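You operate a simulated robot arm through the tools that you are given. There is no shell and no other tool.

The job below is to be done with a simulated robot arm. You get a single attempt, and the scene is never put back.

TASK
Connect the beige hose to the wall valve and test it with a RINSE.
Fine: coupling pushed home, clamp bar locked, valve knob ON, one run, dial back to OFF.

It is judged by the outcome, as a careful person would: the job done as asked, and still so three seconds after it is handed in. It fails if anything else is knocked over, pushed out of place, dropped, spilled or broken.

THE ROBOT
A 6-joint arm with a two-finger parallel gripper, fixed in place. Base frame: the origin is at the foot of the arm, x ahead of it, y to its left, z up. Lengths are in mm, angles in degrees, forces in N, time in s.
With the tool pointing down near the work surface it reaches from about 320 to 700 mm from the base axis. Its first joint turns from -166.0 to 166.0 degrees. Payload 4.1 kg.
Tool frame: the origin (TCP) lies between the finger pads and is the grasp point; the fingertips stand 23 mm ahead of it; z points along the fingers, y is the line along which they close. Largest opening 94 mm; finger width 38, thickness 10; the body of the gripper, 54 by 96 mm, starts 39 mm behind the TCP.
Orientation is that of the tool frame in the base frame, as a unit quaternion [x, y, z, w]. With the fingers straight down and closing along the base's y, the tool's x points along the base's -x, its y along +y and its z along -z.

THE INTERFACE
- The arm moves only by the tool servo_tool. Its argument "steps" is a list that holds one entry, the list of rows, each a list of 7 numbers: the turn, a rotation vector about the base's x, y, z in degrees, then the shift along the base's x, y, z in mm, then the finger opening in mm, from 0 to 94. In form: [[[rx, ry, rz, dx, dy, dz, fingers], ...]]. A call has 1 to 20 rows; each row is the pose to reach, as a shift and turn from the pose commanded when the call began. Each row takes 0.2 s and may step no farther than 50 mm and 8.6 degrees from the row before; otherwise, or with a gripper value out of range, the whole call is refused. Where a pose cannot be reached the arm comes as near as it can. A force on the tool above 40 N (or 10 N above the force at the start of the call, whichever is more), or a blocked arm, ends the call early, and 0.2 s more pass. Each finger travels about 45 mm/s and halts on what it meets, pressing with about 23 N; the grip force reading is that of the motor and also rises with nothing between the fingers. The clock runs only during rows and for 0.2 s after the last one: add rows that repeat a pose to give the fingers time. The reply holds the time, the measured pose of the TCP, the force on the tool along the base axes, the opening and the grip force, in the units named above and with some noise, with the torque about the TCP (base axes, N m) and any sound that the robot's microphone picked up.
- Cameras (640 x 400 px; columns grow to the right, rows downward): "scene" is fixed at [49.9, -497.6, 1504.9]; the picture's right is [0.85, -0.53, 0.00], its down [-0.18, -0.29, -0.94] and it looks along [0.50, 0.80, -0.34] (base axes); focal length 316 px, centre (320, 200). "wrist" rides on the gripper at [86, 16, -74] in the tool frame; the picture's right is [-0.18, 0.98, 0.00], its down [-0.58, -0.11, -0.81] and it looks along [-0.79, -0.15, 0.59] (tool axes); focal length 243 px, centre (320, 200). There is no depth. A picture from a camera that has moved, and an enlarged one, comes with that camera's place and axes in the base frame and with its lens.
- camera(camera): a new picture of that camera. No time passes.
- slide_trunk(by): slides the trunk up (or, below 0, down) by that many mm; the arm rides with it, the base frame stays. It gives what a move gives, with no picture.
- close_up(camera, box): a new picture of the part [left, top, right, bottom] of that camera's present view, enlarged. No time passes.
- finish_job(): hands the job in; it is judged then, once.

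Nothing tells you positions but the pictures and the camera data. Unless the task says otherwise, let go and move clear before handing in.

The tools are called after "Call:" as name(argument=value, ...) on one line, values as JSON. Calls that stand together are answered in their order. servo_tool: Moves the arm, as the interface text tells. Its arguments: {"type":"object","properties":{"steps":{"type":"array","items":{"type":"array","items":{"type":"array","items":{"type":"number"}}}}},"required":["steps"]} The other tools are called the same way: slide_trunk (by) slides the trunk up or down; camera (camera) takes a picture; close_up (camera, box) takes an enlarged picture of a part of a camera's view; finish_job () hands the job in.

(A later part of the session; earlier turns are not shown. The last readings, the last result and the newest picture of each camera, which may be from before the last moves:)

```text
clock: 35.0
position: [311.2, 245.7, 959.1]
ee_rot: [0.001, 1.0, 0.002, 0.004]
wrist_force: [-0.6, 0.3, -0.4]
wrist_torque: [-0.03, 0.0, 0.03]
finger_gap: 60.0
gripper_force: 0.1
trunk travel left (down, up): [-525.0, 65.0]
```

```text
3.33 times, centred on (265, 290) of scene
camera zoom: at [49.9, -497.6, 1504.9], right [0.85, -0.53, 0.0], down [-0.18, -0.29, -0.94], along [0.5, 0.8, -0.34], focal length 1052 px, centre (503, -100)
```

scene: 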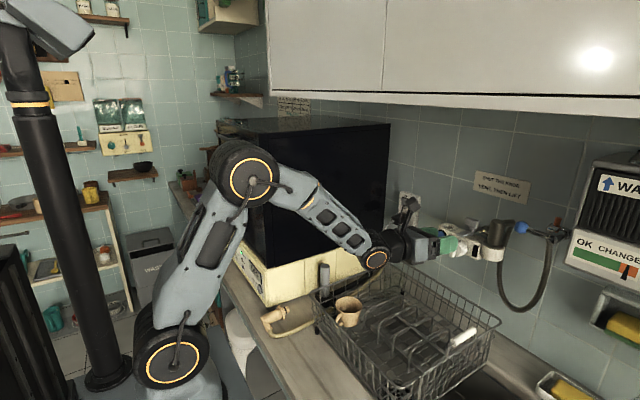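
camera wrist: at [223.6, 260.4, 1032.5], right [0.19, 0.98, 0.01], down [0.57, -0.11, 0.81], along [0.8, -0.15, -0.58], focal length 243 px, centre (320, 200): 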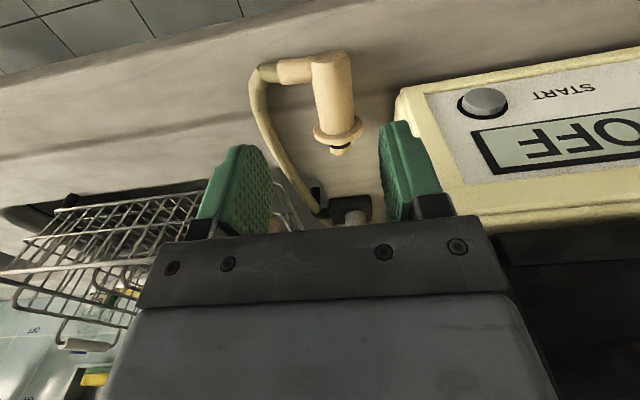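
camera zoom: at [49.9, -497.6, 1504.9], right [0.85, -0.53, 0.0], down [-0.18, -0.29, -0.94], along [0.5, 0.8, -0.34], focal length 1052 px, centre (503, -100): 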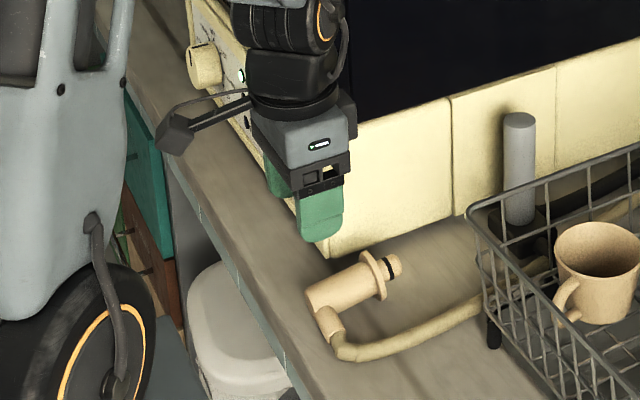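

The coupling is well measured: body x 330–371 free between stub and flange, axis y≈252. I'll move over it, aligned with its axis, and check clearance to the dishwasher before descending.

Call:
servo_tool(steps=[[[0, 0, -1, 20, 3, -15, 52], [0, 0, -2, 39.5, 6.5, -30, 52], [0, 0, -2, 39.5, 6.5, -52, 52], [0, 0, -2, 39.5, 6.5, -52, 52]]])

Call:
camera(camera="wrist")

Call:
close_up(camera="scene", box=[230, 240, 320, 340])

```text
clock: 36.0
position: [350.2, 251.0, 907.0]
ee_rot: [0.019, 1.0, 0.001, 0.004]
wrist_force: [-0.2, -0.3, 0.0]
wrist_torque: [0.0, 0.01, -0.01]
finger_gap: 51.7
gripper_force: 0.1
trunk travel left (down, up): [-525.0, 65.0]
```

```text
taken
camera wrist: at [263.6, 269.9, 981.5], right [0.22, 0.98, 0.01], down [0.57, -0.13, 0.81], along [0.79, -0.18, -0.58], focal length 243 px, centre (320, 200)
```

wrist: 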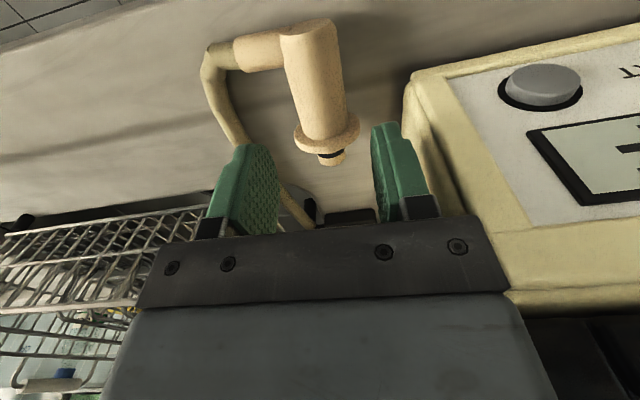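

```text
4.00 times, centred on (275, 290) of scene
camera zoom: at [49.9, -497.6, 1504.9], right [0.85, -0.53, 0.0], down [-0.18, -0.29, -0.94], along [0.5, 0.8, -0.34], focal length 1262 px, centre (500, -160)
```

zoom: 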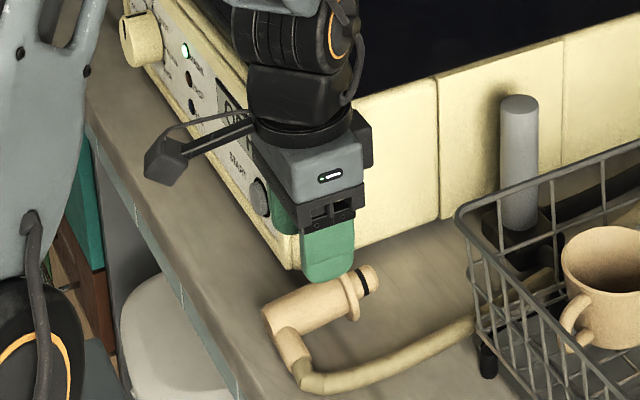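

Alignment matches prediction, with about 9 mm clearance to the dishwasher. I'll descend slowly with a force watch.

Call:
servo_tool(steps=[[[0, 0, 0, 0.5, 1, -15, 52], [0, 0, 0, 0.5, 1, -28, 52], [0, 0, 0, 0.5, 1, -36, 52], [0, 0, 0, 0.5, 1, -42, 52], [0, 0, 0, 0.5, 1, -47, 52], [0, 0, 0, 0.5, 1, -51, 52], [0, 0, 0, 0.5, 1, -55, 52], [0, 0, 0, 0.5, 1, -58, 52], [0, 0, 0, 0.5, 1, -61, 52], [0, 0, 0, 0.5, 1, -61, 52]]])

Call:
camera(camera="wrist")

Call:
close_up(camera="scene", box=[240, 260, 320, 350])

```text
clock: 38.2
position: [348.9, 251.9, 847.1]
ee_rot: [0.018, 1.0, 0.002, 0.005]
wrist_force: [1.0, 0.6, 0.0]
wrist_torque: [0.02, 0.0, -0.02]
finger_gap: 51.8
gripper_force: 0.0
trunk travel left (down, up): [-525.0, 65.0]
```

```text
taken
camera wrist: at [262.1, 270.8, 921.8], right [0.22, 0.98, 0.0], down [0.57, -0.13, 0.81], along [0.79, -0.18, -0.59], focal length 243 px, centre (320, 200)
```

wrist: 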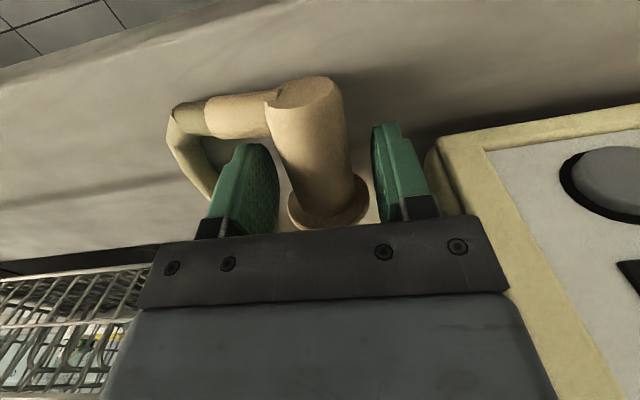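

```text
4.44 times, centred on (280, 305) of scene
camera zoom: at [49.9, -497.6, 1504.9], right [0.85, -0.53, 0.0], down [-0.18, -0.29, -0.94], along [0.5, 0.8, -0.34], focal length 1402 px, centre (498, -267)
```

zoom: 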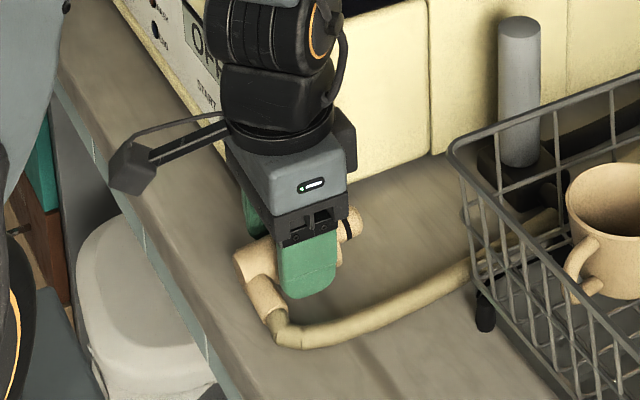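

The fingers straddle the body, clear of the stub and flange, with no contact force. Closing the grip now.

Call:
servo_tool(steps=[[[0, 0, 0, 1, 0, -2, 46], [0, 0, 0, 1, 0, -2, 40], [0, 0, 0, 1, 0, -2, 35], [0, 0, 0, 1, 0, -2, 28], [0, 0, 0, 1, 0, -2, 20], [0, 0, 0, 1, 0, -2, 20], [0, 0, 0, 1, 0, -2, 20]]])

Call:
camera(camera="wrist")

Call:
close_up(camera="scene", box=[240, 260, 320, 350])

```text
clock: 39.8
position: [349.2, 251.8, 845.1]
ee_rot: [0.019, 1.0, 0.002, 0.004]
wrist_force: [0.3, -0.2, -0.3]
wrist_torque: [-0.02, 0.02, 0.02]
finger_gap: 31.7
gripper_force: 22.8
trunk travel left (down, up): [-525.0, 65.0]
```

```text
taken
camera wrist: at [263.1, 270.9, 919.8], right [0.22, 0.98, 0.0], down [0.57, -0.13, 0.81], along [0.79, -0.18, -0.59], focal length 243 px, centre (320, 200)
```

wrist: 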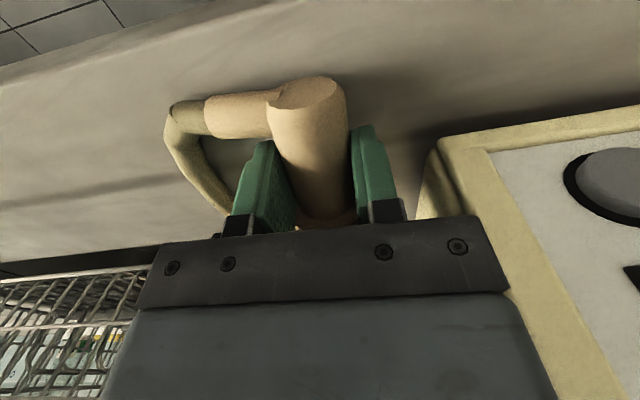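

```text
4.44 times, centred on (280, 305) of scene
camera zoom: at [49.9, -497.6, 1504.9], right [0.85, -0.53, 0.0], down [-0.18, -0.29, -0.94], along [0.5, 0.8, -0.34], focal length 1402 px, centre (498, -267)
```

zoom: 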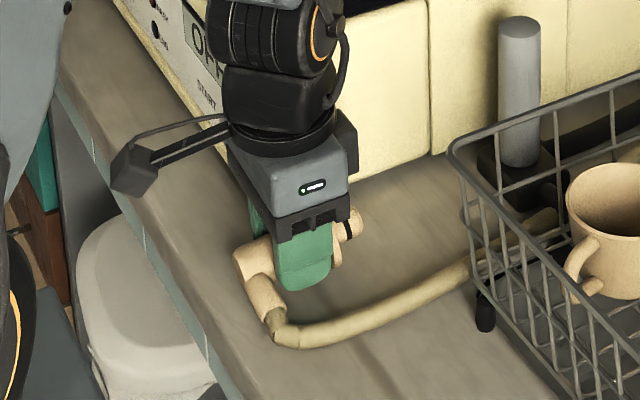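

Gripped at 31.7 mm gap with 23 N. Lifting slowly and watching the hose.

Call:
servo_tool(steps=[[[0, 0, 0, 0, 0, 5, 20], [0, 0, 0, 0, 0, 15, 20], [0, 0, 0, 0, 0, 30, 20], [0, 0, 0, 0, -3, 45, 20], [0, 0, 0, 0, -8, 62, 20], [0, 0, 0, 0, -14, 80, 20], [0, 0, 0, 0, -20, 100, 20], [0, 0, 0, 0, -20, 100, 20]]])

Call:
camera(camera="scene")

Call:
camera(camera="wrist")

```text
clock: 41.6
position: [349.8, 233.4, 947.2]
ee_rot: [0.018, 1.0, 0.002, 0.005]
wrist_force: [-0.8, 0.3, -0.6]
wrist_torque: [0.03, -0.02, 0.02]
finger_gap: 31.7
gripper_force: 23.2
trunk travel left (down, up): [-525.0, 65.0]
```

```text
taken
```

scene: 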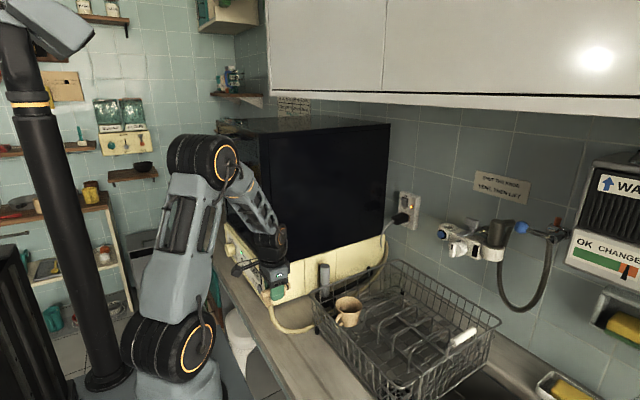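

```text
taken
camera wrist: at [262.2, 250.7, 1021.6], right [0.22, 0.98, 0.0], down [0.57, -0.13, 0.81], along [0.79, -0.18, -0.59], focal length 243 px, centre (320, 200)
```

wrist: 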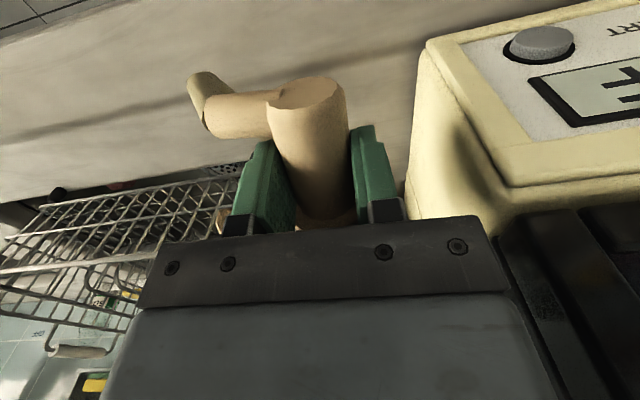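

The coupling came up cleanly. Lifting further and moving clear, then beginning the half-turn counter-clockwise so the stub swings past +x toward +y.

Call:
servo_tool(steps=[[[0, 0, 0, 5, -8, 25, 20], [0, 0, 0, 10, -16, 50, 20], [0, 0, 0, 15, -24, 75, 20], [0, 0, 0, 20, -32, 100, 20], [0, 0, 0, 25, -40, 125, 20], [0, 0, 0, 30, -45, 145, 20], [0, 0, 0, 30, -45, 145, 20]]])

Call:
camera(camera="scene")

```text
clock: 43.2
position: [378.9, 186.8, 1090.2]
ee_rot: [0.019, 1.0, 0.002, 0.004]
wrist_force: [-0.4, 0.8, -0.9]
wrist_torque: [0.03, 0.02, 0.02]
finger_gap: 31.8
gripper_force: 22.8
trunk travel left (down, up): [-525.0, 65.0]
```

```text
taken
```

scene: 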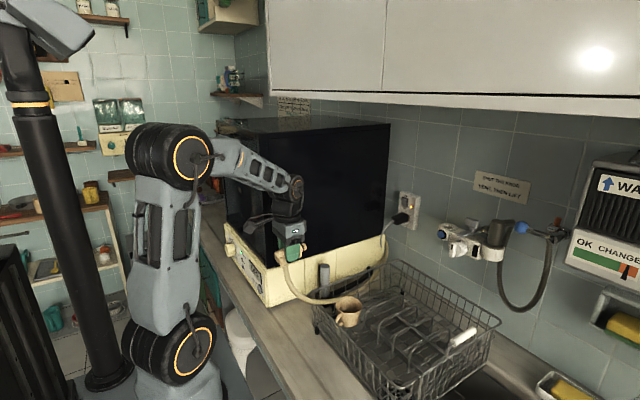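

Call:
close_up(camera="scene", box=[230, 180, 430, 340])

```text
2.50 times, centred on (330, 260) of scene
camera zoom: at [49.9, -497.6, 1504.9], right [0.85, -0.53, 0.0], down [-0.18, -0.29, -0.94], along [0.5, 0.8, -0.34], focal length 789 px, centre (295, 50)
```

zoom: 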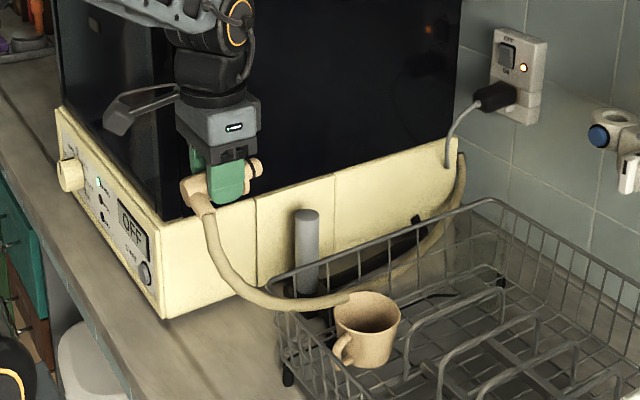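

The hose hangs freely with the mug undisturbed. Doing the half-turn now, rising a little at the same time.

Call:
servo_tool(steps=[[[0, 0, 8.4, 2, 0, 3, 20], [0, 0, 16.8, 4, 0, 6, 20], [0, 0, 25.2, 6, 0, 9, 20], [0, 0, 33.6, 8, 0, 12, 20], [0, 0, 42, 10, 0, 15, 20], [0, 0, 50.4, 12, 0, 18, 20], [0, 0, 58.8, 14, 0, 21, 20], [0, 0, 67.2, 16, 0, 24, 20], [0, 0, 75.6, 18, 0, 27, 20], [0, 0, 84, 20, 0, 30, 20], [0, 0, 84, 20, 0, 30, 20]]])

Call:
close_up(camera="scene", box=[230, 180, 430, 340])

```text
clock: 45.6
position: [400.2, 188.5, 1120.3]
ee_rot: [-0.655, 0.755, 0.004, 0.002]
wrist_force: [0.6, -0.3, -1.3]
wrist_torque: [0.0, 0.01, 0.0]
finger_gap: 31.3
gripper_force: 22.6
trunk travel left (down, up): [-525.0, 65.0]
```

```text
2.50 times, centred on (330, 260) of scene
camera zoom: at [49.9, -497.6, 1504.9], right [0.85, -0.53, 0.0], down [-0.18, -0.29, -0.94], along [0.5, 0.8, -0.34], focal length 789 px, centre (295, 50)
```

zoom: 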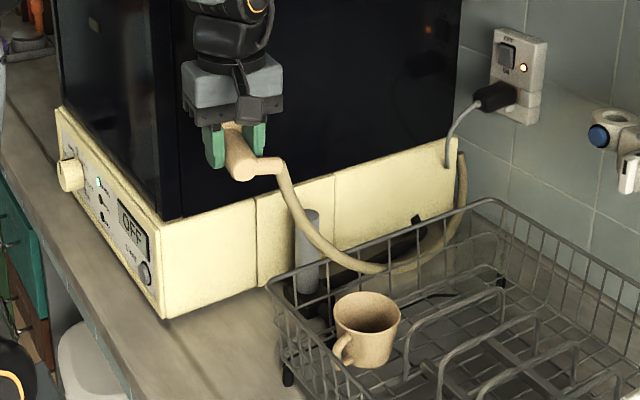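

Call:
servo_tool(steps=[[[0, 0, 8.4, 2, -2, 3, 20], [0, 0, 16.8, 4, -4, 6, 20], [0, 0, 25.2, 6, -6, 9, 20], [0, 0, 33.6, 8, -8, 12, 20], [0, 0, 42, 10, -10, 15, 20], [0, 0, 50.4, 12, -12, 18, 20], [0, 0, 58.8, 14, -14, 21, 20], [0, 0, 67.2, 16, -16, 24, 20], [0, 0, 75.6, 18, -18, 27, 20], [0, 0, 84, 20, -20, 30, 20], [0, 0, 84, 20, -20, 30, 20]]])

Call:
camera(camera="scene")

Call:
camera(camera="wrist")

```text
clock: 48.0
position: [420.3, 168.8, 1149.6]
ee_rot: [0.992, -0.122, -0.005, 0.001]
wrist_force: [-0.3, 0.2, -0.7]
wrist_torque: [0.01, 0.0, 0.03]
finger_gap: 31.6
gripper_force: 22.8
trunk travel left (down, up): [-525.0, 65.0]
```

```text
taken
```

scene: 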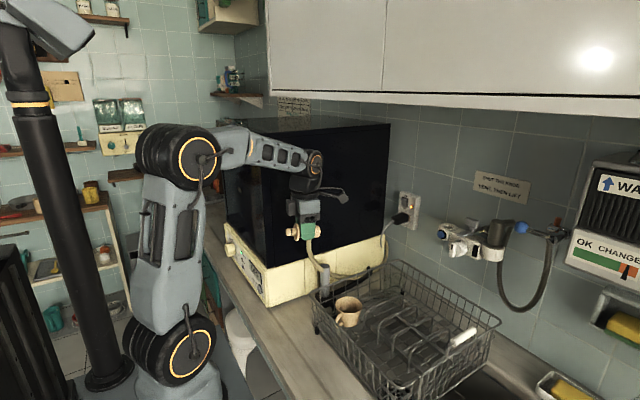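

```text
taken
camera wrist: at [500.9, 130.8, 1224.1], right [-0.42, -0.91, 0.01], down [-0.53, 0.25, 0.81], along [-0.74, 0.34, -0.59], focal length 243 px, centre (320, 200)
```

wrist: 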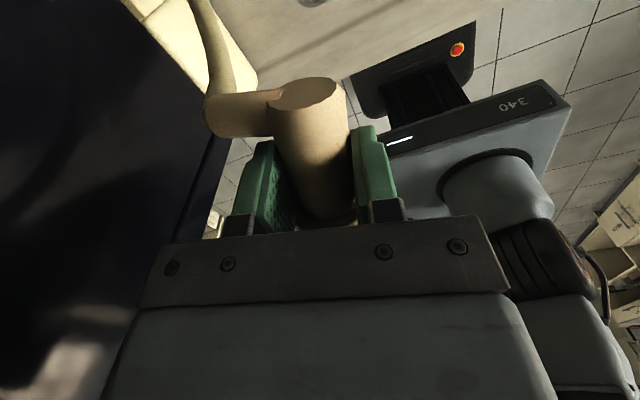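

Half-turn done with the stub now toward +y. Tilting the tool up to horizontal so the nose points down, while moving toward the valve.

Call:
servo_tool(steps=[[[-2, -8, 0, 16, -10, 10, 20], [-4, -16, 0, 32, -20, 20, 20], [-6, -24, 0, 48, -30, 30, 20], [-8, -32, 0, 64, -40, 40, 20], [-10, -40, 0, 80, -50, 50, 20], [-12, -48, 0, 96, -60, 60, 20], [-14, -56, 0, 112, -70, 70, 20], [-16, -64, 0, 128, -80, 80, 20], [-18, -72, 0, 144, -90, 85, 20], [-20, -80, 0, 160, -100, 85, 20], [-21.8, -87.3, 0, 180, -110, 85, 20], [-21.8, -87.3, 0, 180, -110, 85, 20]]])

Call:
camera(camera="scene")

Call:
camera(camera="wrist")

```text
clock: 50.6
position: [600.5, 57.5, 1235.2]
ee_rot: [0.705, -0.089, 0.699, 0.086]
wrist_force: [-0.3, -0.4, -0.4]
wrist_torque: [0.0, 0.03, 0.0]
finger_gap: 31.6
gripper_force: 23.5
trunk travel left (down, up): [-525.0, 65.0]
```

```text
taken
```

scene: 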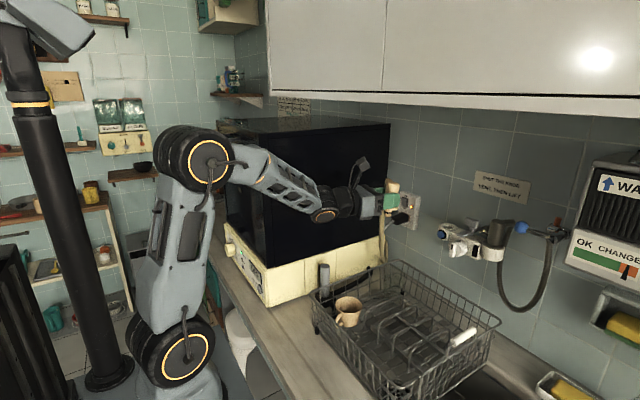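

```text
taken
camera wrist: at [525.5, 59.8, 1322.8], right [-0.24, -0.95, -0.19], down [-0.76, 0.31, -0.57], along [0.6, 0.0, -0.8], focal length 243 px, centre (320, 200)
```

wrist: 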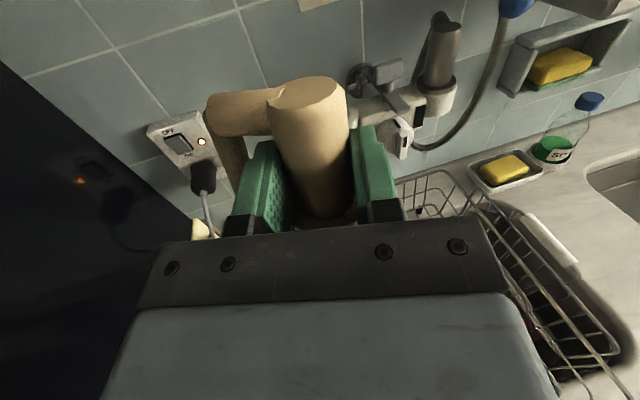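

The coupling is now nose-down. I'll check its verticality and position relative to the tool from both cameras.

Call:
close_up(camera="scene", box=[340, 150, 440, 270])

Call:
close_up(camera="wrist", box=[190, 60, 430, 240])

```text
3.33 times, centred on (390, 210) of scene
camera zoom: at [49.9, -497.6, 1504.9], right [0.85, -0.53, 0.0], down [-0.18, -0.29, -0.94], along [0.5, 0.8, -0.34], focal length 1052 px, centre (87, 167)
```

zoom: 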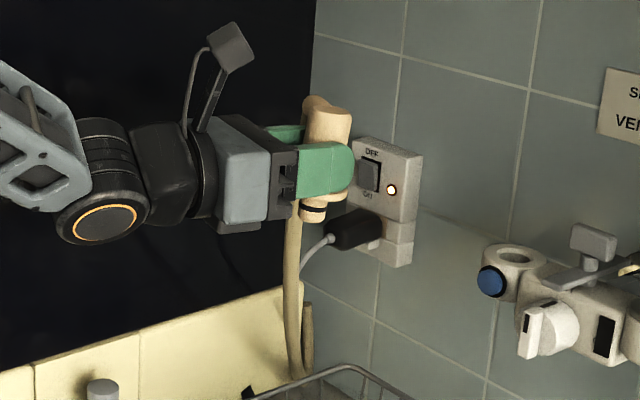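

```text
2.22 times, centred on (310, 150) of wrist
camera zoom: at [525.5, 59.8, 1322.8], right [-0.24, -0.95, -0.19], down [-0.76, 0.31, -0.57], along [0.6, 0.0, -0.8], focal length 539 px, centre (342, 311)
```

zoom: 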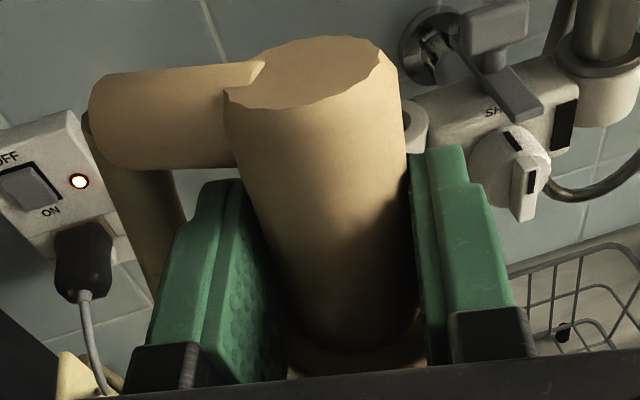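

The nose leans about 5° toward the robot, matching how it lay on the counter. I'll tip the tool up 5.5° to make it vertical and advance above the port, staying high.

Call:
servo_tool(steps=[[[-1.3, -5.3, 0, 0, 0, 0, 20], [-1.3, -5.3, 0, 40, -12, 0, 20], [-1.3, -5.3, 0, 80, -25, 0, 20], [-1.3, -5.3, 0, 115, -37, 0, 20], [-1.3, -5.3, 0, 150, -47, 0, 20], [-1.3, -5.3, 0, 170, -51, 0, 20], [-1.3, -5.3, 0, 180, -52, 0, 20], [-1.3, -5.3, 0, 180, -52, 0, 20]]])

Call:
camera(camera="scene")

Call:
close_up(camera="scene", box=[390, 160, 510, 280])

Call:
camera(camera="wrist")

```text
clock: 52.4
position: [780.2, 6.7, 1234.6]
ee_rot: [0.671, -0.085, 0.731, 0.091]
wrist_force: [-0.4, 0.4, -1.0]
wrist_torque: [0.02, -0.01, 0.01]
finger_gap: 31.4
gripper_force: 22.7
trunk travel left (down, up): [-525.0, 65.0]
```

```text
taken
```

scene: 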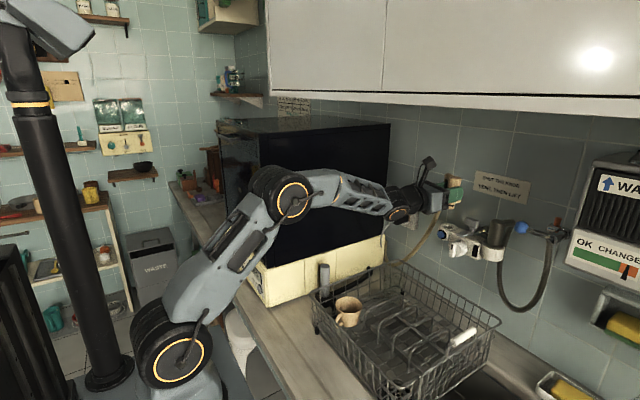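

```text
3.33 times, centred on (450, 220) of scene
camera zoom: at [49.9, -497.6, 1504.9], right [0.85, -0.53, 0.0], down [-0.18, -0.29, -0.94], along [0.5, 0.8, -0.34], focal length 1052 px, centre (-113, 133)
```

zoom: 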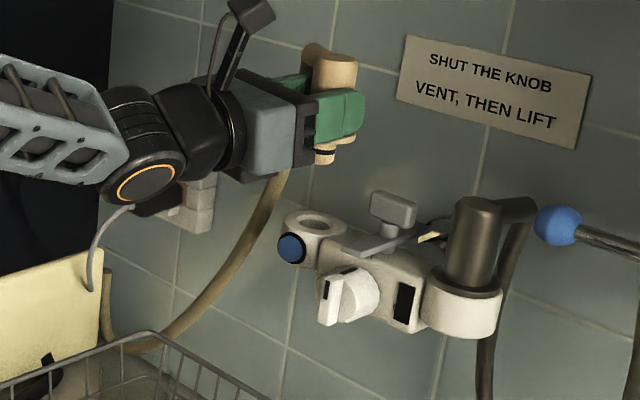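

```text
taken
camera wrist: at [697.9, 9.4, 1315.1], right [-0.23, -0.96, -0.19], down [-0.7, 0.29, -0.65], along [0.67, -0.02, -0.74], focal length 243 px, centre (320, 200)
```

wrist: 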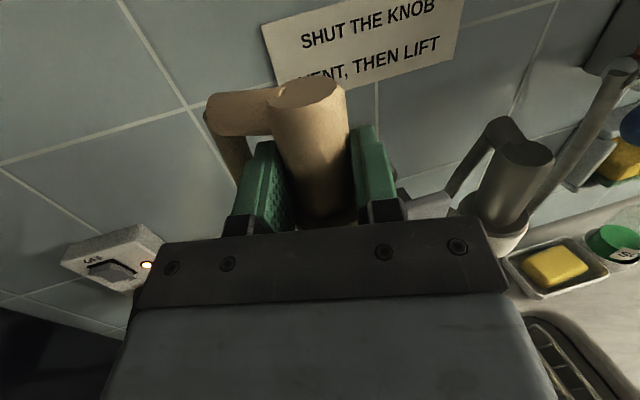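

Call:
close_up(camera="scene", box=[425, 170, 485, 245])

Call:
close_up(camera="wrist", box=[190, 60, 430, 240])

```text
5.33 times, centred on (455, 208) of scene
camera zoom: at [49.9, -497.6, 1504.9], right [0.85, -0.53, 0.0], down [-0.18, -0.29, -0.94], along [0.5, 0.8, -0.34], focal length 1683 px, centre (-400, 160)
```

zoom: 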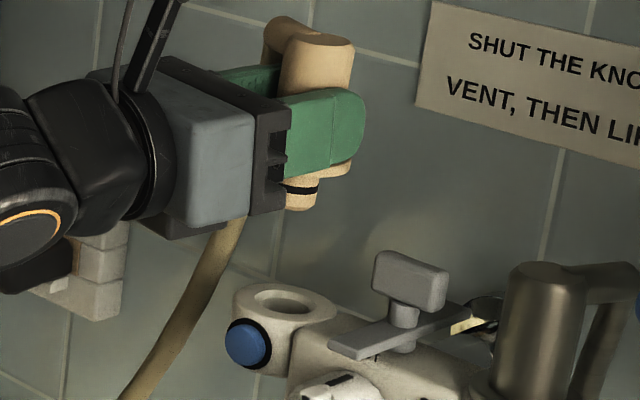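

```text
2.22 times, centred on (310, 150) of wrist
camera zoom: at [697.9, 9.4, 1315.1], right [-0.23, -0.96, -0.19], down [-0.7, 0.29, -0.65], along [0.67, -0.02, -0.74], focal length 539 px, centre (342, 311)
```

zoom: 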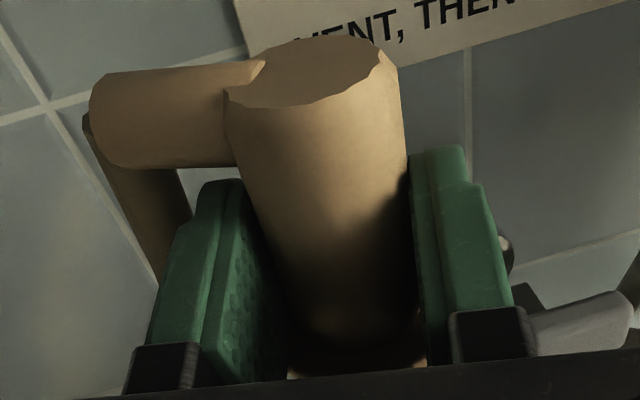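

Call:
close_up(camera="scene", box=[436, 215, 466, 235])

Call:
close_up(camera="scene", box=[440, 192, 470, 212])

```text
16.00 times, centred on (451, 225) of scene
camera zoom: at [49.9, -497.6, 1504.9], right [0.85, -0.53, 0.0], down [-0.18, -0.29, -0.94], along [0.5, 0.8, -0.34], focal length 5048 px, centre (-1776, -200)
```

zoom: 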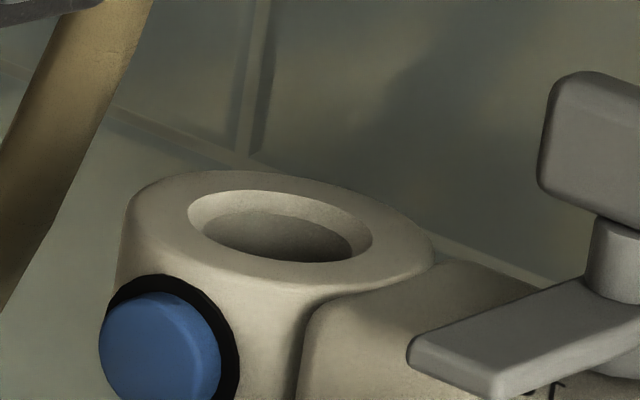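

```text
16.00 times, centred on (455, 202) of scene
camera zoom: at [49.9, -497.6, 1504.9], right [0.85, -0.53, 0.0], down [-0.18, -0.29, -0.94], along [0.5, 0.8, -0.34], focal length 5048 px, centre (-1840, 168)
```

zoom: 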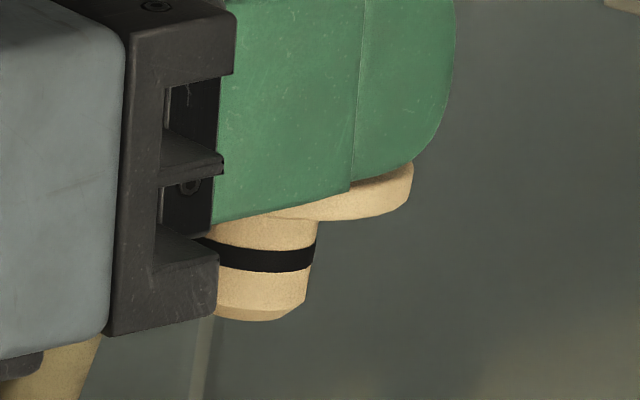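

Combining rays from both cameras puts the port at about (793.4, 3.6, 1128) and the nose tip at (793.5, 4, 1183). It is nearly aligned, just over-tilted by about 1.9°. I'll correct that and lower to just above the port.

Call:
servo_tool(steps=[[[0.45, 1.8, 0, 2, -0.3, 0, 20], [0.45, 1.8, 0, 2, -0.3, -15, 20], [0.45, 1.8, 0, 2, -0.3, -30, 20], [0.45, 1.8, 0, 2, -0.3, -40, 20], [0.45, 1.8, 0, 2, -0.3, -45, 20], [0.45, 1.8, 0, 2, -0.3, -45, 20]]])

Call:
close_up(camera="scene", box=[436, 195, 472, 235])

Call:
close_up(camera="scene", box=[425, 170, 485, 245])

```text
clock: 53.8
position: [781.5, 5.7, 1190.1]
ee_rot: [0.682, -0.086, 0.721, 0.089]
wrist_force: [-0.5, 1.0, -1.5]
wrist_torque: [0.01, 0.01, -0.03]
finger_gap: 31.6
gripper_force: 22.4
trunk travel left (down, up): [-525.0, 65.0]
```

```text
10.00 times, centred on (454, 215) of scene
camera zoom: at [49.9, -497.6, 1504.9], right [0.85, -0.53, 0.0], down [-0.18, -0.29, -0.94], along [0.5, 0.8, -0.34], focal length 3155 px, centre (-1020, 50)
```

zoom: 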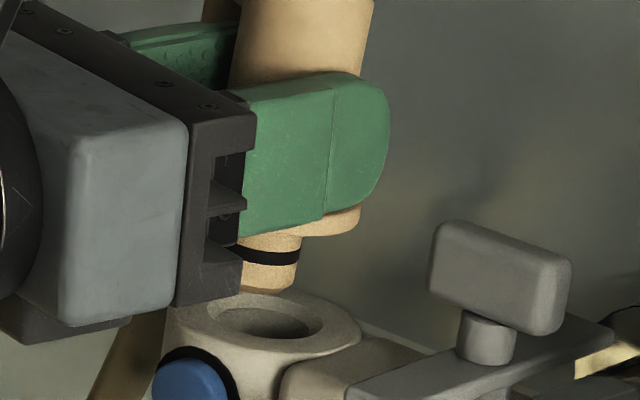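

```text
5.33 times, centred on (455, 208) of scene
camera zoom: at [49.9, -497.6, 1504.9], right [0.85, -0.53, 0.0], down [-0.18, -0.29, -0.94], along [0.5, 0.8, -0.34], focal length 1683 px, centre (-400, 160)
```

zoom: 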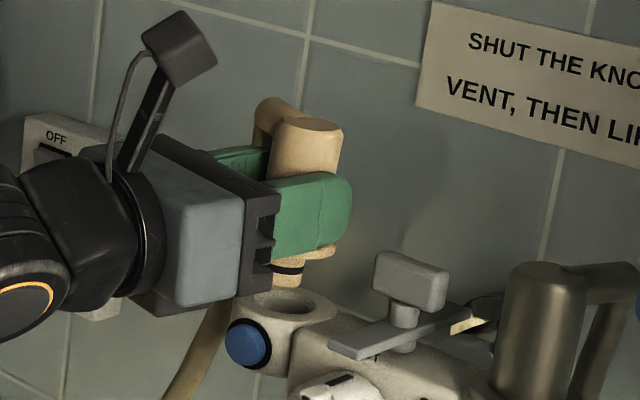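

The nose is centred over the port within about 1 mm. I'll begin the insertion in slow 2–3 mm steps with the force limit as a guard.

Call:
servo_tool(steps=[[[0, 0, 0, 0.8, 0, -5, 20], [0, 0, 0, 0.8, 0, -9, 20], [0, 0, 0, 0.8, 0, -12, 20], [0, 0, 0, 0.8, 0, -15, 20], [0, 0, 0, 0.8, 0, -18, 20], [0, 0, 0, 0.8, 0, -20, 20], [0, 0, 0, 0.8, 0, -20, 20]]])

Call:
close_up(camera="scene", box=[436, 195, 472, 235])

```text
clock: 55.4
position: [781.5, 5.0, 1174.3]
ee_rot: [0.68, -0.086, 0.723, 0.089]
wrist_force: [9.8, 0.5, 16.5]
wrist_torque: [0.01, -0.46, 0.01]
finger_gap: 31.5
gripper_force: 22.6
trunk travel left (down, up): [-525.0, 65.0]
```

```text
10.00 times, centred on (454, 215) of scene
camera zoom: at [49.9, -497.6, 1504.9], right [0.85, -0.53, 0.0], down [-0.18, -0.29, -0.94], along [0.5, 0.8, -0.34], focal length 3155 px, centre (-1020, 50)
```

zoom: 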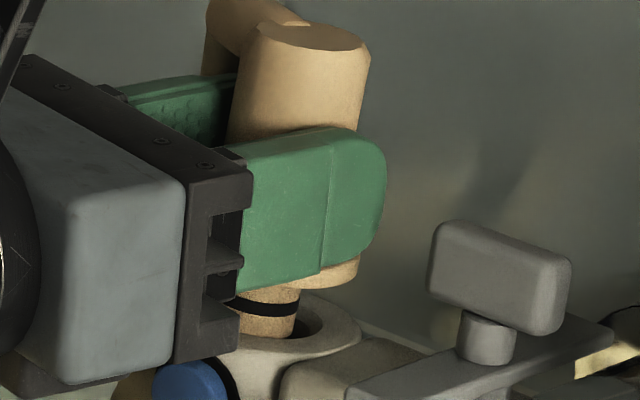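

Contact at the chamfer's robot side (force +9.8 N in x, 16.5 N up), so the nose needs to go about 2.5 mm further toward the wall. I'll ease up, shift, and retry.

Call:
servo_tool(steps=[[[0, 0, 0, 0, 0, 7, 20], [0, 0, 0, 2.5, 0, 7, 20], [0, 0, 0, 2.5, 0, 4, 20], [0, 0, 0, 2.5, 0, 1, 20], [0, 0, 0, 2.5, 0, -1, 20], [0, 0, 0, 2.5, 0, -3, 20], [0, 0, 0, 2.5, 0, -5, 20], [0, 0, 0, 2.5, 0, -5, 20]]])

Call:
close_up(camera="scene", box=[436, 195, 472, 235])

```text
clock: 57.2
position: [785.5, 6.6, 1158.7]
ee_rot: [0.687, -0.085, 0.716, 0.088]
wrist_force: [6.7, -1.8, -2.4]
wrist_torque: [-0.14, -0.3, -0.03]
finger_gap: 31.6
gripper_force: 22.6
trunk travel left (down, up): [-525.0, 65.0]
```

```text
10.00 times, centred on (454, 215) of scene
camera zoom: at [49.9, -497.6, 1504.9], right [0.85, -0.53, 0.0], down [-0.18, -0.29, -0.94], along [0.5, 0.8, -0.34], focal length 3155 px, centre (-1020, 50)
```

zoom: 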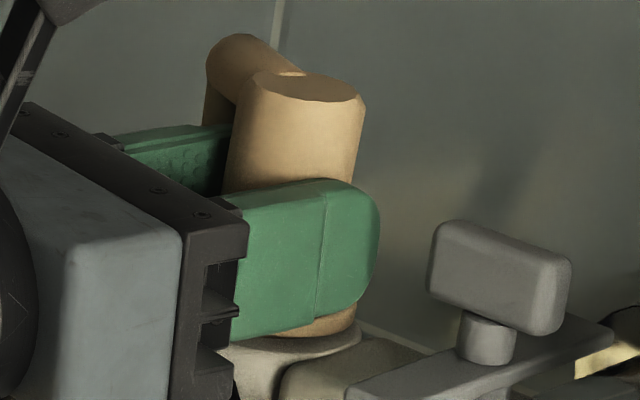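

The nose slid into the bore (z now 1158.7, even pulled slightly ahead of the command). I'll keep pressing down gently until the flange seats.

Call:
servo_tool(steps=[[[0, 0, 0, 0.5, 0, -3, 20], [0, 0, 0, 0.5, 0, -6, 20], [0, 0, 0, 0.5, 0, -8, 20], [0, 0, 0, 0.5, 0, -10, 20], [0, 0, 0, 0.5, 0, -12, 20], [0, 0, 0, 0.5, 0, -12, 20]]])

Call:
close_up(camera="scene", box=[436, 195, 472, 235])

```text
clock: 58.6
position: [785.4, 3.6, 1154.6]
ee_rot: [0.682, -0.086, 0.721, 0.089]
wrist_force: [0.1, -0.2, 5.8]
wrist_torque: [-0.09, -0.17, 0.01]
finger_gap: 31.5
gripper_force: 22.9
trunk travel left (down, up): [-525.0, 65.0]
```

```text
10.00 times, centred on (454, 215) of scene
camera zoom: at [49.9, -497.6, 1504.9], right [0.85, -0.53, 0.0], down [-0.18, -0.29, -0.94], along [0.5, 0.8, -0.34], focal length 3155 px, centre (-1020, 50)
```

zoom: 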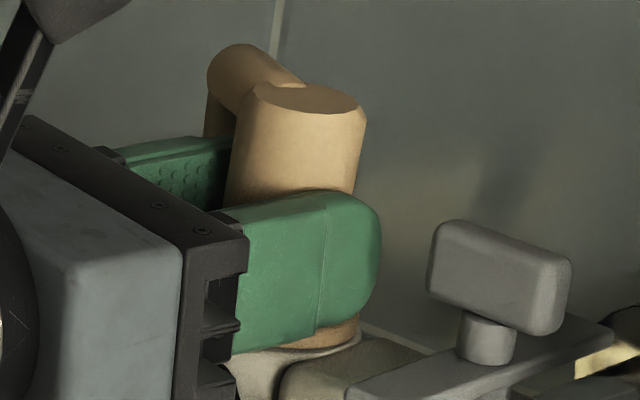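

Call:
servo_tool(steps=[[[0, 0, 0, 0, 0, -2, 20], [0, 0, 0, 0, 0, -4, 20], [0, 0, 0, 0, 0, -6, 20], [0, 0, 0, 0, 0, -8, 20], [0, 0, 0, 0, 0, -10, 20], [0, 0, 0, 0, 0, -10, 20]]])

Call:
close_up(camera="scene", box=[436, 200, 472, 240])

Call:
camera(camera="wrist")

```text
clock: 60.0
position: [784.2, 5.1, 1152.5]
ee_rot: [0.676, -0.088, 0.727, 0.089]
wrist_force: [10.1, -1.6, 38.3]
wrist_torque: [-0.41, -0.02, 0.1]
finger_gap: 31.4
gripper_force: 22.6
trunk travel left (down, up): [-525.0, 65.0]
```

```text
10.00 times, centred on (454, 220) of scene
camera zoom: at [49.9, -497.6, 1504.9], right [0.85, -0.53, 0.0], down [-0.18, -0.29, -0.94], along [0.5, 0.8, -0.34], focal length 3155 px, centre (-1020, 0)
```

zoom: 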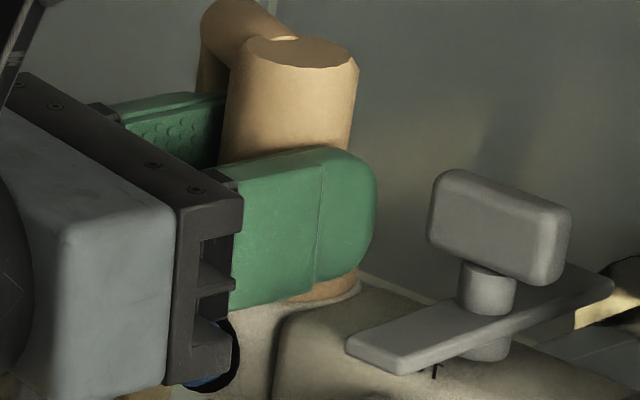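

```text
taken
camera wrist: at [701.8, 8.6, 1234.8], right [-0.23, -0.95, -0.19], down [-0.71, 0.3, -0.64], along [0.67, -0.01, -0.75], focal length 243 px, centre (320, 200)
```

wrist: 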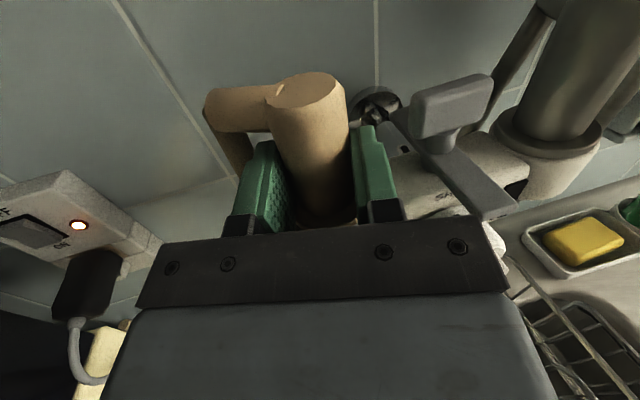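

The flange is seated: 38 N of press with no further travel. I'll relieve the press, open just enough to clear the T-handle, and back out.

Call:
servo_tool(steps=[[[0, 0, 0, 0, 0, 4, 20], [0, 0, 0, 0, 0, 7, 20], [0, 0, 0, 0, 0, 7, 28], [0, 0, 0, 0, 0, 7, 36], [0, 0, 0, 0, 0, 7, 44], [0, 0, 0, 0, 0, 7, 44], [0, 0, 0, 0, 0, 7, 44]]])

Call:
close_up(camera="scene", box=[426, 190, 486, 240])

Call:
camera(camera="wrist")

```text
clock: 61.6
position: [783.9, 6.2, 1152.1]
ee_rot: [0.682, -0.086, 0.721, 0.089]
wrist_force: [-0.5, 7.2, 21.0]
wrist_torque: [-0.27, 0.14, 0.0]
finger_gap: 41.2
gripper_force: 0.0
trunk travel left (down, up): [-525.0, 65.0]
```

```text
8.00 times, centred on (456, 215) of scene
camera zoom: at [49.9, -497.6, 1504.9], right [0.85, -0.53, 0.0], down [-0.18, -0.29, -0.94], along [0.5, 0.8, -0.34], focal length 2524 px, centre (-768, 80)
```

zoom: 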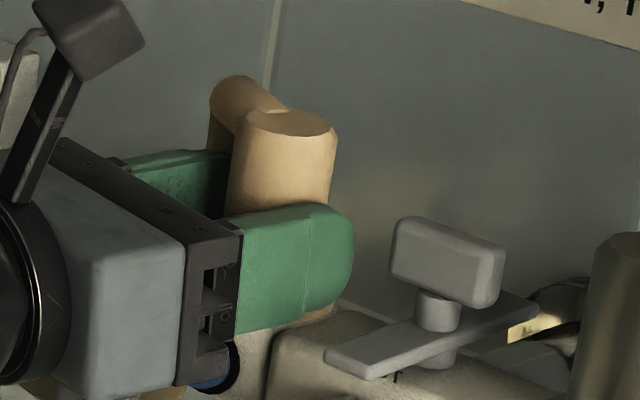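

```text
taken
camera wrist: at [702.8, 10.2, 1235.3], right [-0.23, -0.96, -0.19], down [-0.72, 0.3, -0.63], along [0.65, -0.01, -0.76], focal length 243 px, centre (320, 200)
```

wrist: 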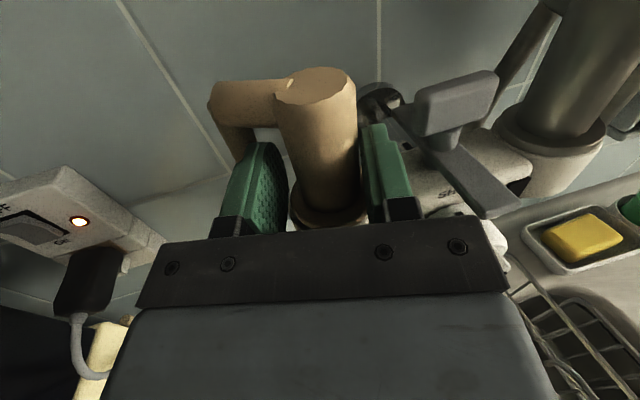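

Call:
servo_tool(steps=[[[0, 0, 0, 0, -0.5, 2, 43], [0, 0, 0, 0, -0.5, 3, 43], [0, 0, 0, 0, -0.5, 3, 43]]])

```text
clock: 62.4
position: [783.0, 6.2, 1153.8]
ee_rot: [0.683, -0.086, 0.72, 0.089]
wrist_force: [-0.8, 7.0, 10.0]
wrist_torque: [-0.04, 0.08, 0.01]
finger_gap: 43.0
gripper_force: 0.0
trunk travel left (down, up): [-525.0, 65.0]
```

Call:
servo_tool(steps=[[[0, 0, 0, 0, 0.5, 1.5, 43], [0, 0, 0, 0, 0.5, 3, 43], [0, 0, 0, 0, 0.5, 3, 43]]])

Call:
close_up(camera="scene", box=[426, 190, 486, 240])

Call:
close_up(camera="wrist", box=[200, 50, 440, 240])

```text
clock: 63.2
position: [786.0, 3.8, 1155.2]
ee_rot: [0.683, -0.087, 0.719, 0.09]
wrist_force: [0.1, 2.3, -0.1]
wrist_torque: [0.07, 0.01, -0.01]
finger_gap: 43.8
gripper_force: 1.0
trunk travel left (down, up): [-525.0, 65.0]
```

```text
8.00 times, centred on (456, 215) of scene
camera zoom: at [49.9, -497.6, 1504.9], right [0.85, -0.53, 0.0], down [-0.18, -0.29, -0.94], along [0.5, 0.8, -0.34], focal length 2524 px, centre (-768, 80)
```

zoom: 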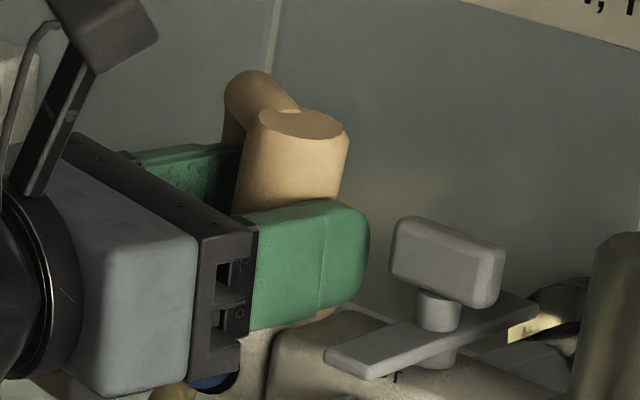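

```text
2.11 times, centred on (320, 145) of wrist
camera zoom: at [705.5, 7.2, 1238.0], right [-0.23, -0.95, -0.19], down [-0.72, 0.3, -0.62], along [0.65, -0.01, -0.76], focal length 511 px, centre (320, 316)
```

zoom: 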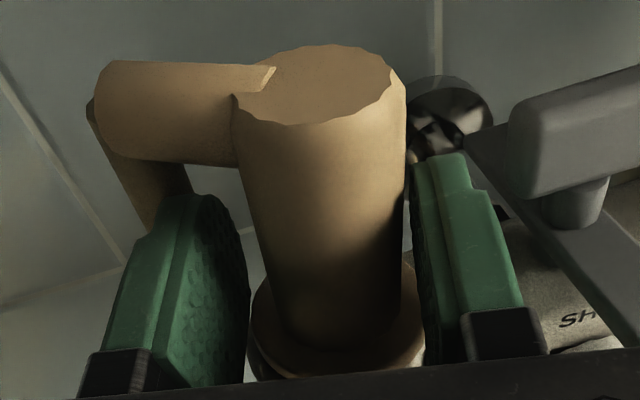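

Forces are near zero. Backing straight out along the approach direction.

Call:
servo_tool(steps=[[[0, 0, 0, -10, 2.5, 0, 43], [0, 0, 0, -22, 5.5, 0, 43], [0, 0, 0, -38, 9.5, 0, 43], [0, 0, 0, -58, 14.5, 2, 43], [0, 0, 0, -80, 20, 5, 43], [0, 0, 0, -110, 27, 10, 43], [0, 0, 0, -110, 27, 10, 43]]])

Call:
close_up(camera="scene", box=[426, 190, 506, 250])

Call:
camera(camera="wrist")

Call:
camera(camera="scene")

```text
clock: 64.8
position: [675.0, 32.4, 1166.9]
ee_rot: [0.682, -0.086, 0.721, 0.089]
wrist_force: [0.1, 0.4, 0.2]
wrist_torque: [-0.01, -0.02, -0.01]
finger_gap: 42.9
gripper_force: 0.1
trunk travel left (down, up): [-525.0, 65.0]
```

```text
6.67 times, centred on (466, 220) of scene
camera zoom: at [49.9, -497.6, 1504.9], right [0.85, -0.53, 0.0], down [-0.18, -0.29, -0.94], along [0.5, 0.8, -0.34], focal length 2103 px, centre (-653, 67)
```

zoom: 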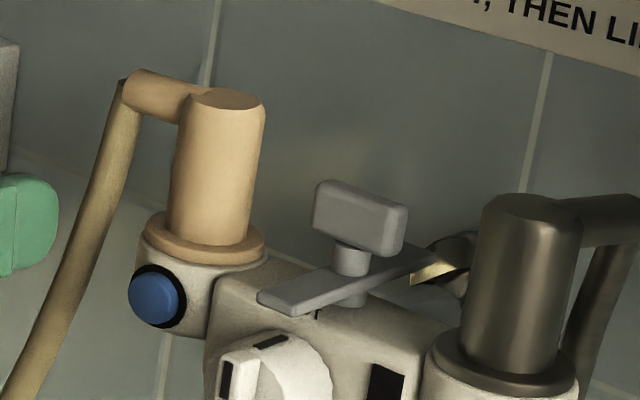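

```text
taken
camera wrist: at [594.0, 35.0, 1249.5], right [-0.23, -0.95, -0.19], down [-0.72, 0.3, -0.62], along [0.65, -0.01, -0.76], focal length 243 px, centre (320, 200)
```

wrist: 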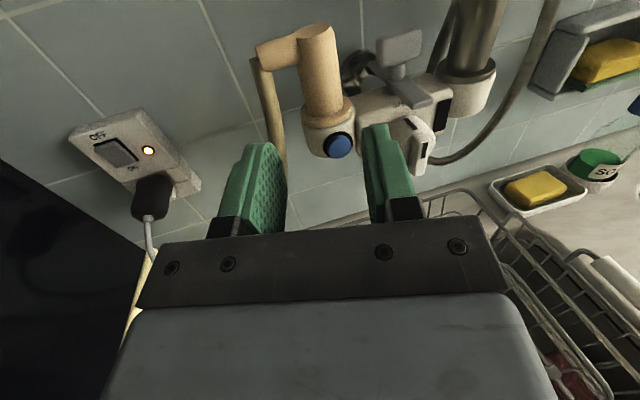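

```text
taken
```

scene: 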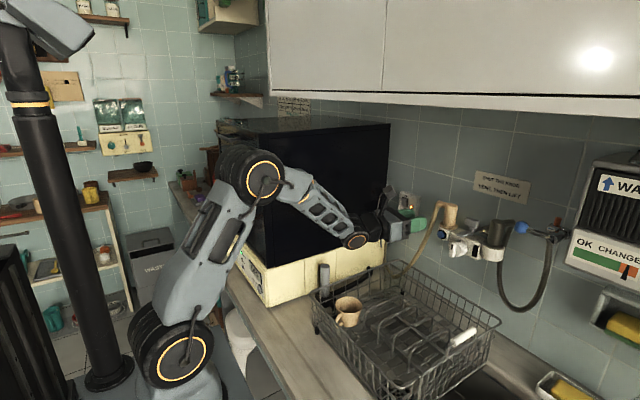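

The coupling stands upright in the port by itself. I'll check closely whether its flange is flush like the gray one.

Call:
close_up(camera="scene", box=[438, 210, 478, 237])

Call:
close_up(camera="wrist", box=[240, 10, 510, 180])

```text
14.81 times, centred on (458, 224) of scene
camera zoom: at [49.9, -497.6, 1504.9], right [0.85, -0.53, 0.0], down [-0.18, -0.29, -0.94], along [0.5, 0.8, -0.34], focal length 4674 px, centre (-1724, -148)
```

zoom: 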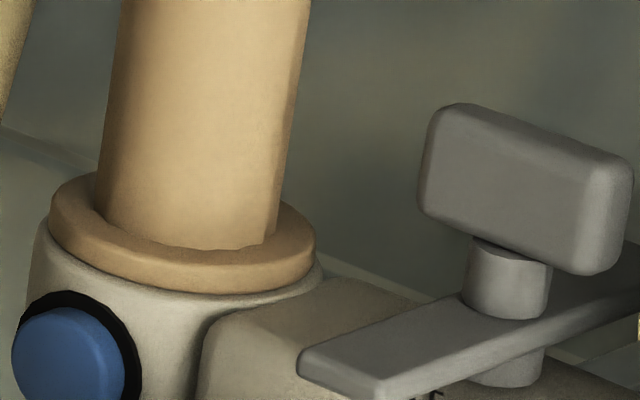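

```text
2.35 times, centred on (375, 95) of wrist
camera zoom: at [594.0, 35.0, 1249.5], right [-0.23, -0.95, -0.19], down [-0.72, 0.3, -0.62], along [0.65, -0.01, -0.76], focal length 571 px, centre (191, 447)
```

zoom: 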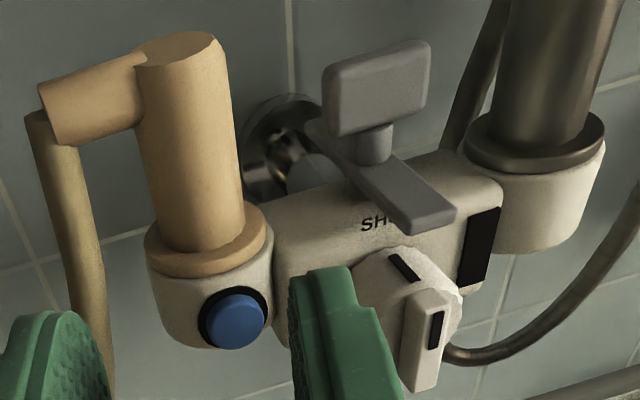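

The flange is flush. Next is the clamp bar: it lies along x now, pivoting at about (793, -64). I'll close the fingers, level the tool, go to the right side of the bar's front end, and sweep it left so it swings over the flanges.

Call:
servo_tool(steps=[[[0, 0, 0, 0, -20, 0, 30], [0.4, 1.5, 0, 0, -45, -5, 15], [0.8, 3.1, 0, 5, -70, -10, 0], [0.8, 3.1, 0, 10, -95, -14, 0], [0.8, 3.1, 0, 20, -115, -16, 0], [0.8, 3.1, 0, 30, -130, -16, 0], [0.8, 3.1, 0, 30, -132, -16, 0], [0.8, 3.1, 0, 30, -132, -16, 0]]])

Call:
camera(camera="wrist")

Call:
close_up(camera="scene", box=[420, 190, 520, 260])

```text
clock: 66.6
position: [708.4, -85.8, 1154.7]
ee_rot: [0.703, -0.094, 0.699, 0.091]
wrist_force: [0.3, -0.2, -0.7]
wrist_torque: [0.01, 0.0, -0.01]
finger_gap: 0.0
gripper_force: 22.9
out of reach, approached as far as the arm can: row 5, 6, 7, 8
trunk travel left (down, up): [-525.0, 65.0]
```

```text
taken
camera wrist: at [633.7, -82.6, 1241.8], right [-0.26, -0.95, -0.19], down [-0.75, 0.32, -0.58], along [0.61, -0.01, -0.8], focal length 243 px, centre (320, 200)
```

wrist: 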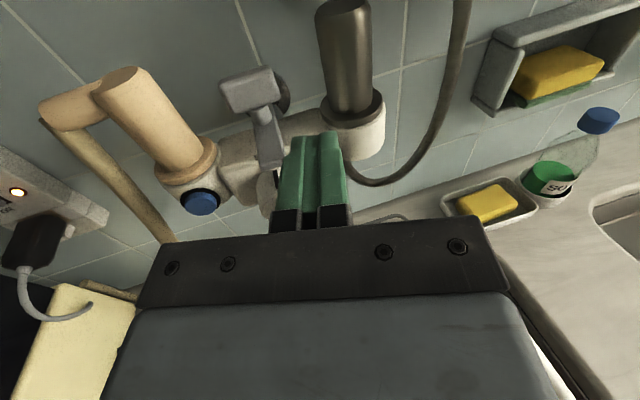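

```text
5.71 times, centred on (470, 225) of scene
camera zoom: at [49.9, -497.6, 1504.9], right [0.85, -0.53, 0.0], down [-0.18, -0.29, -0.94], along [0.5, 0.8, -0.34], focal length 1803 px, centre (-537, 57)
```

zoom: 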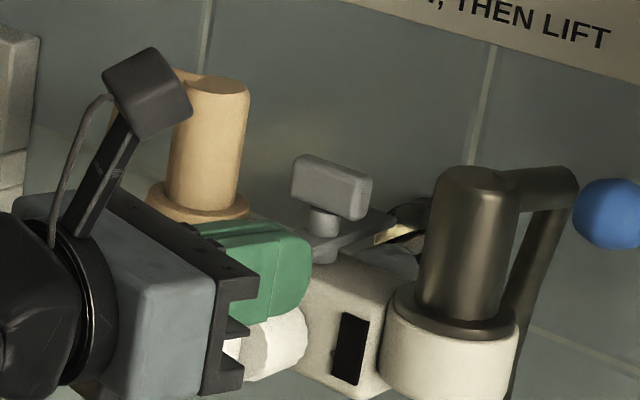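

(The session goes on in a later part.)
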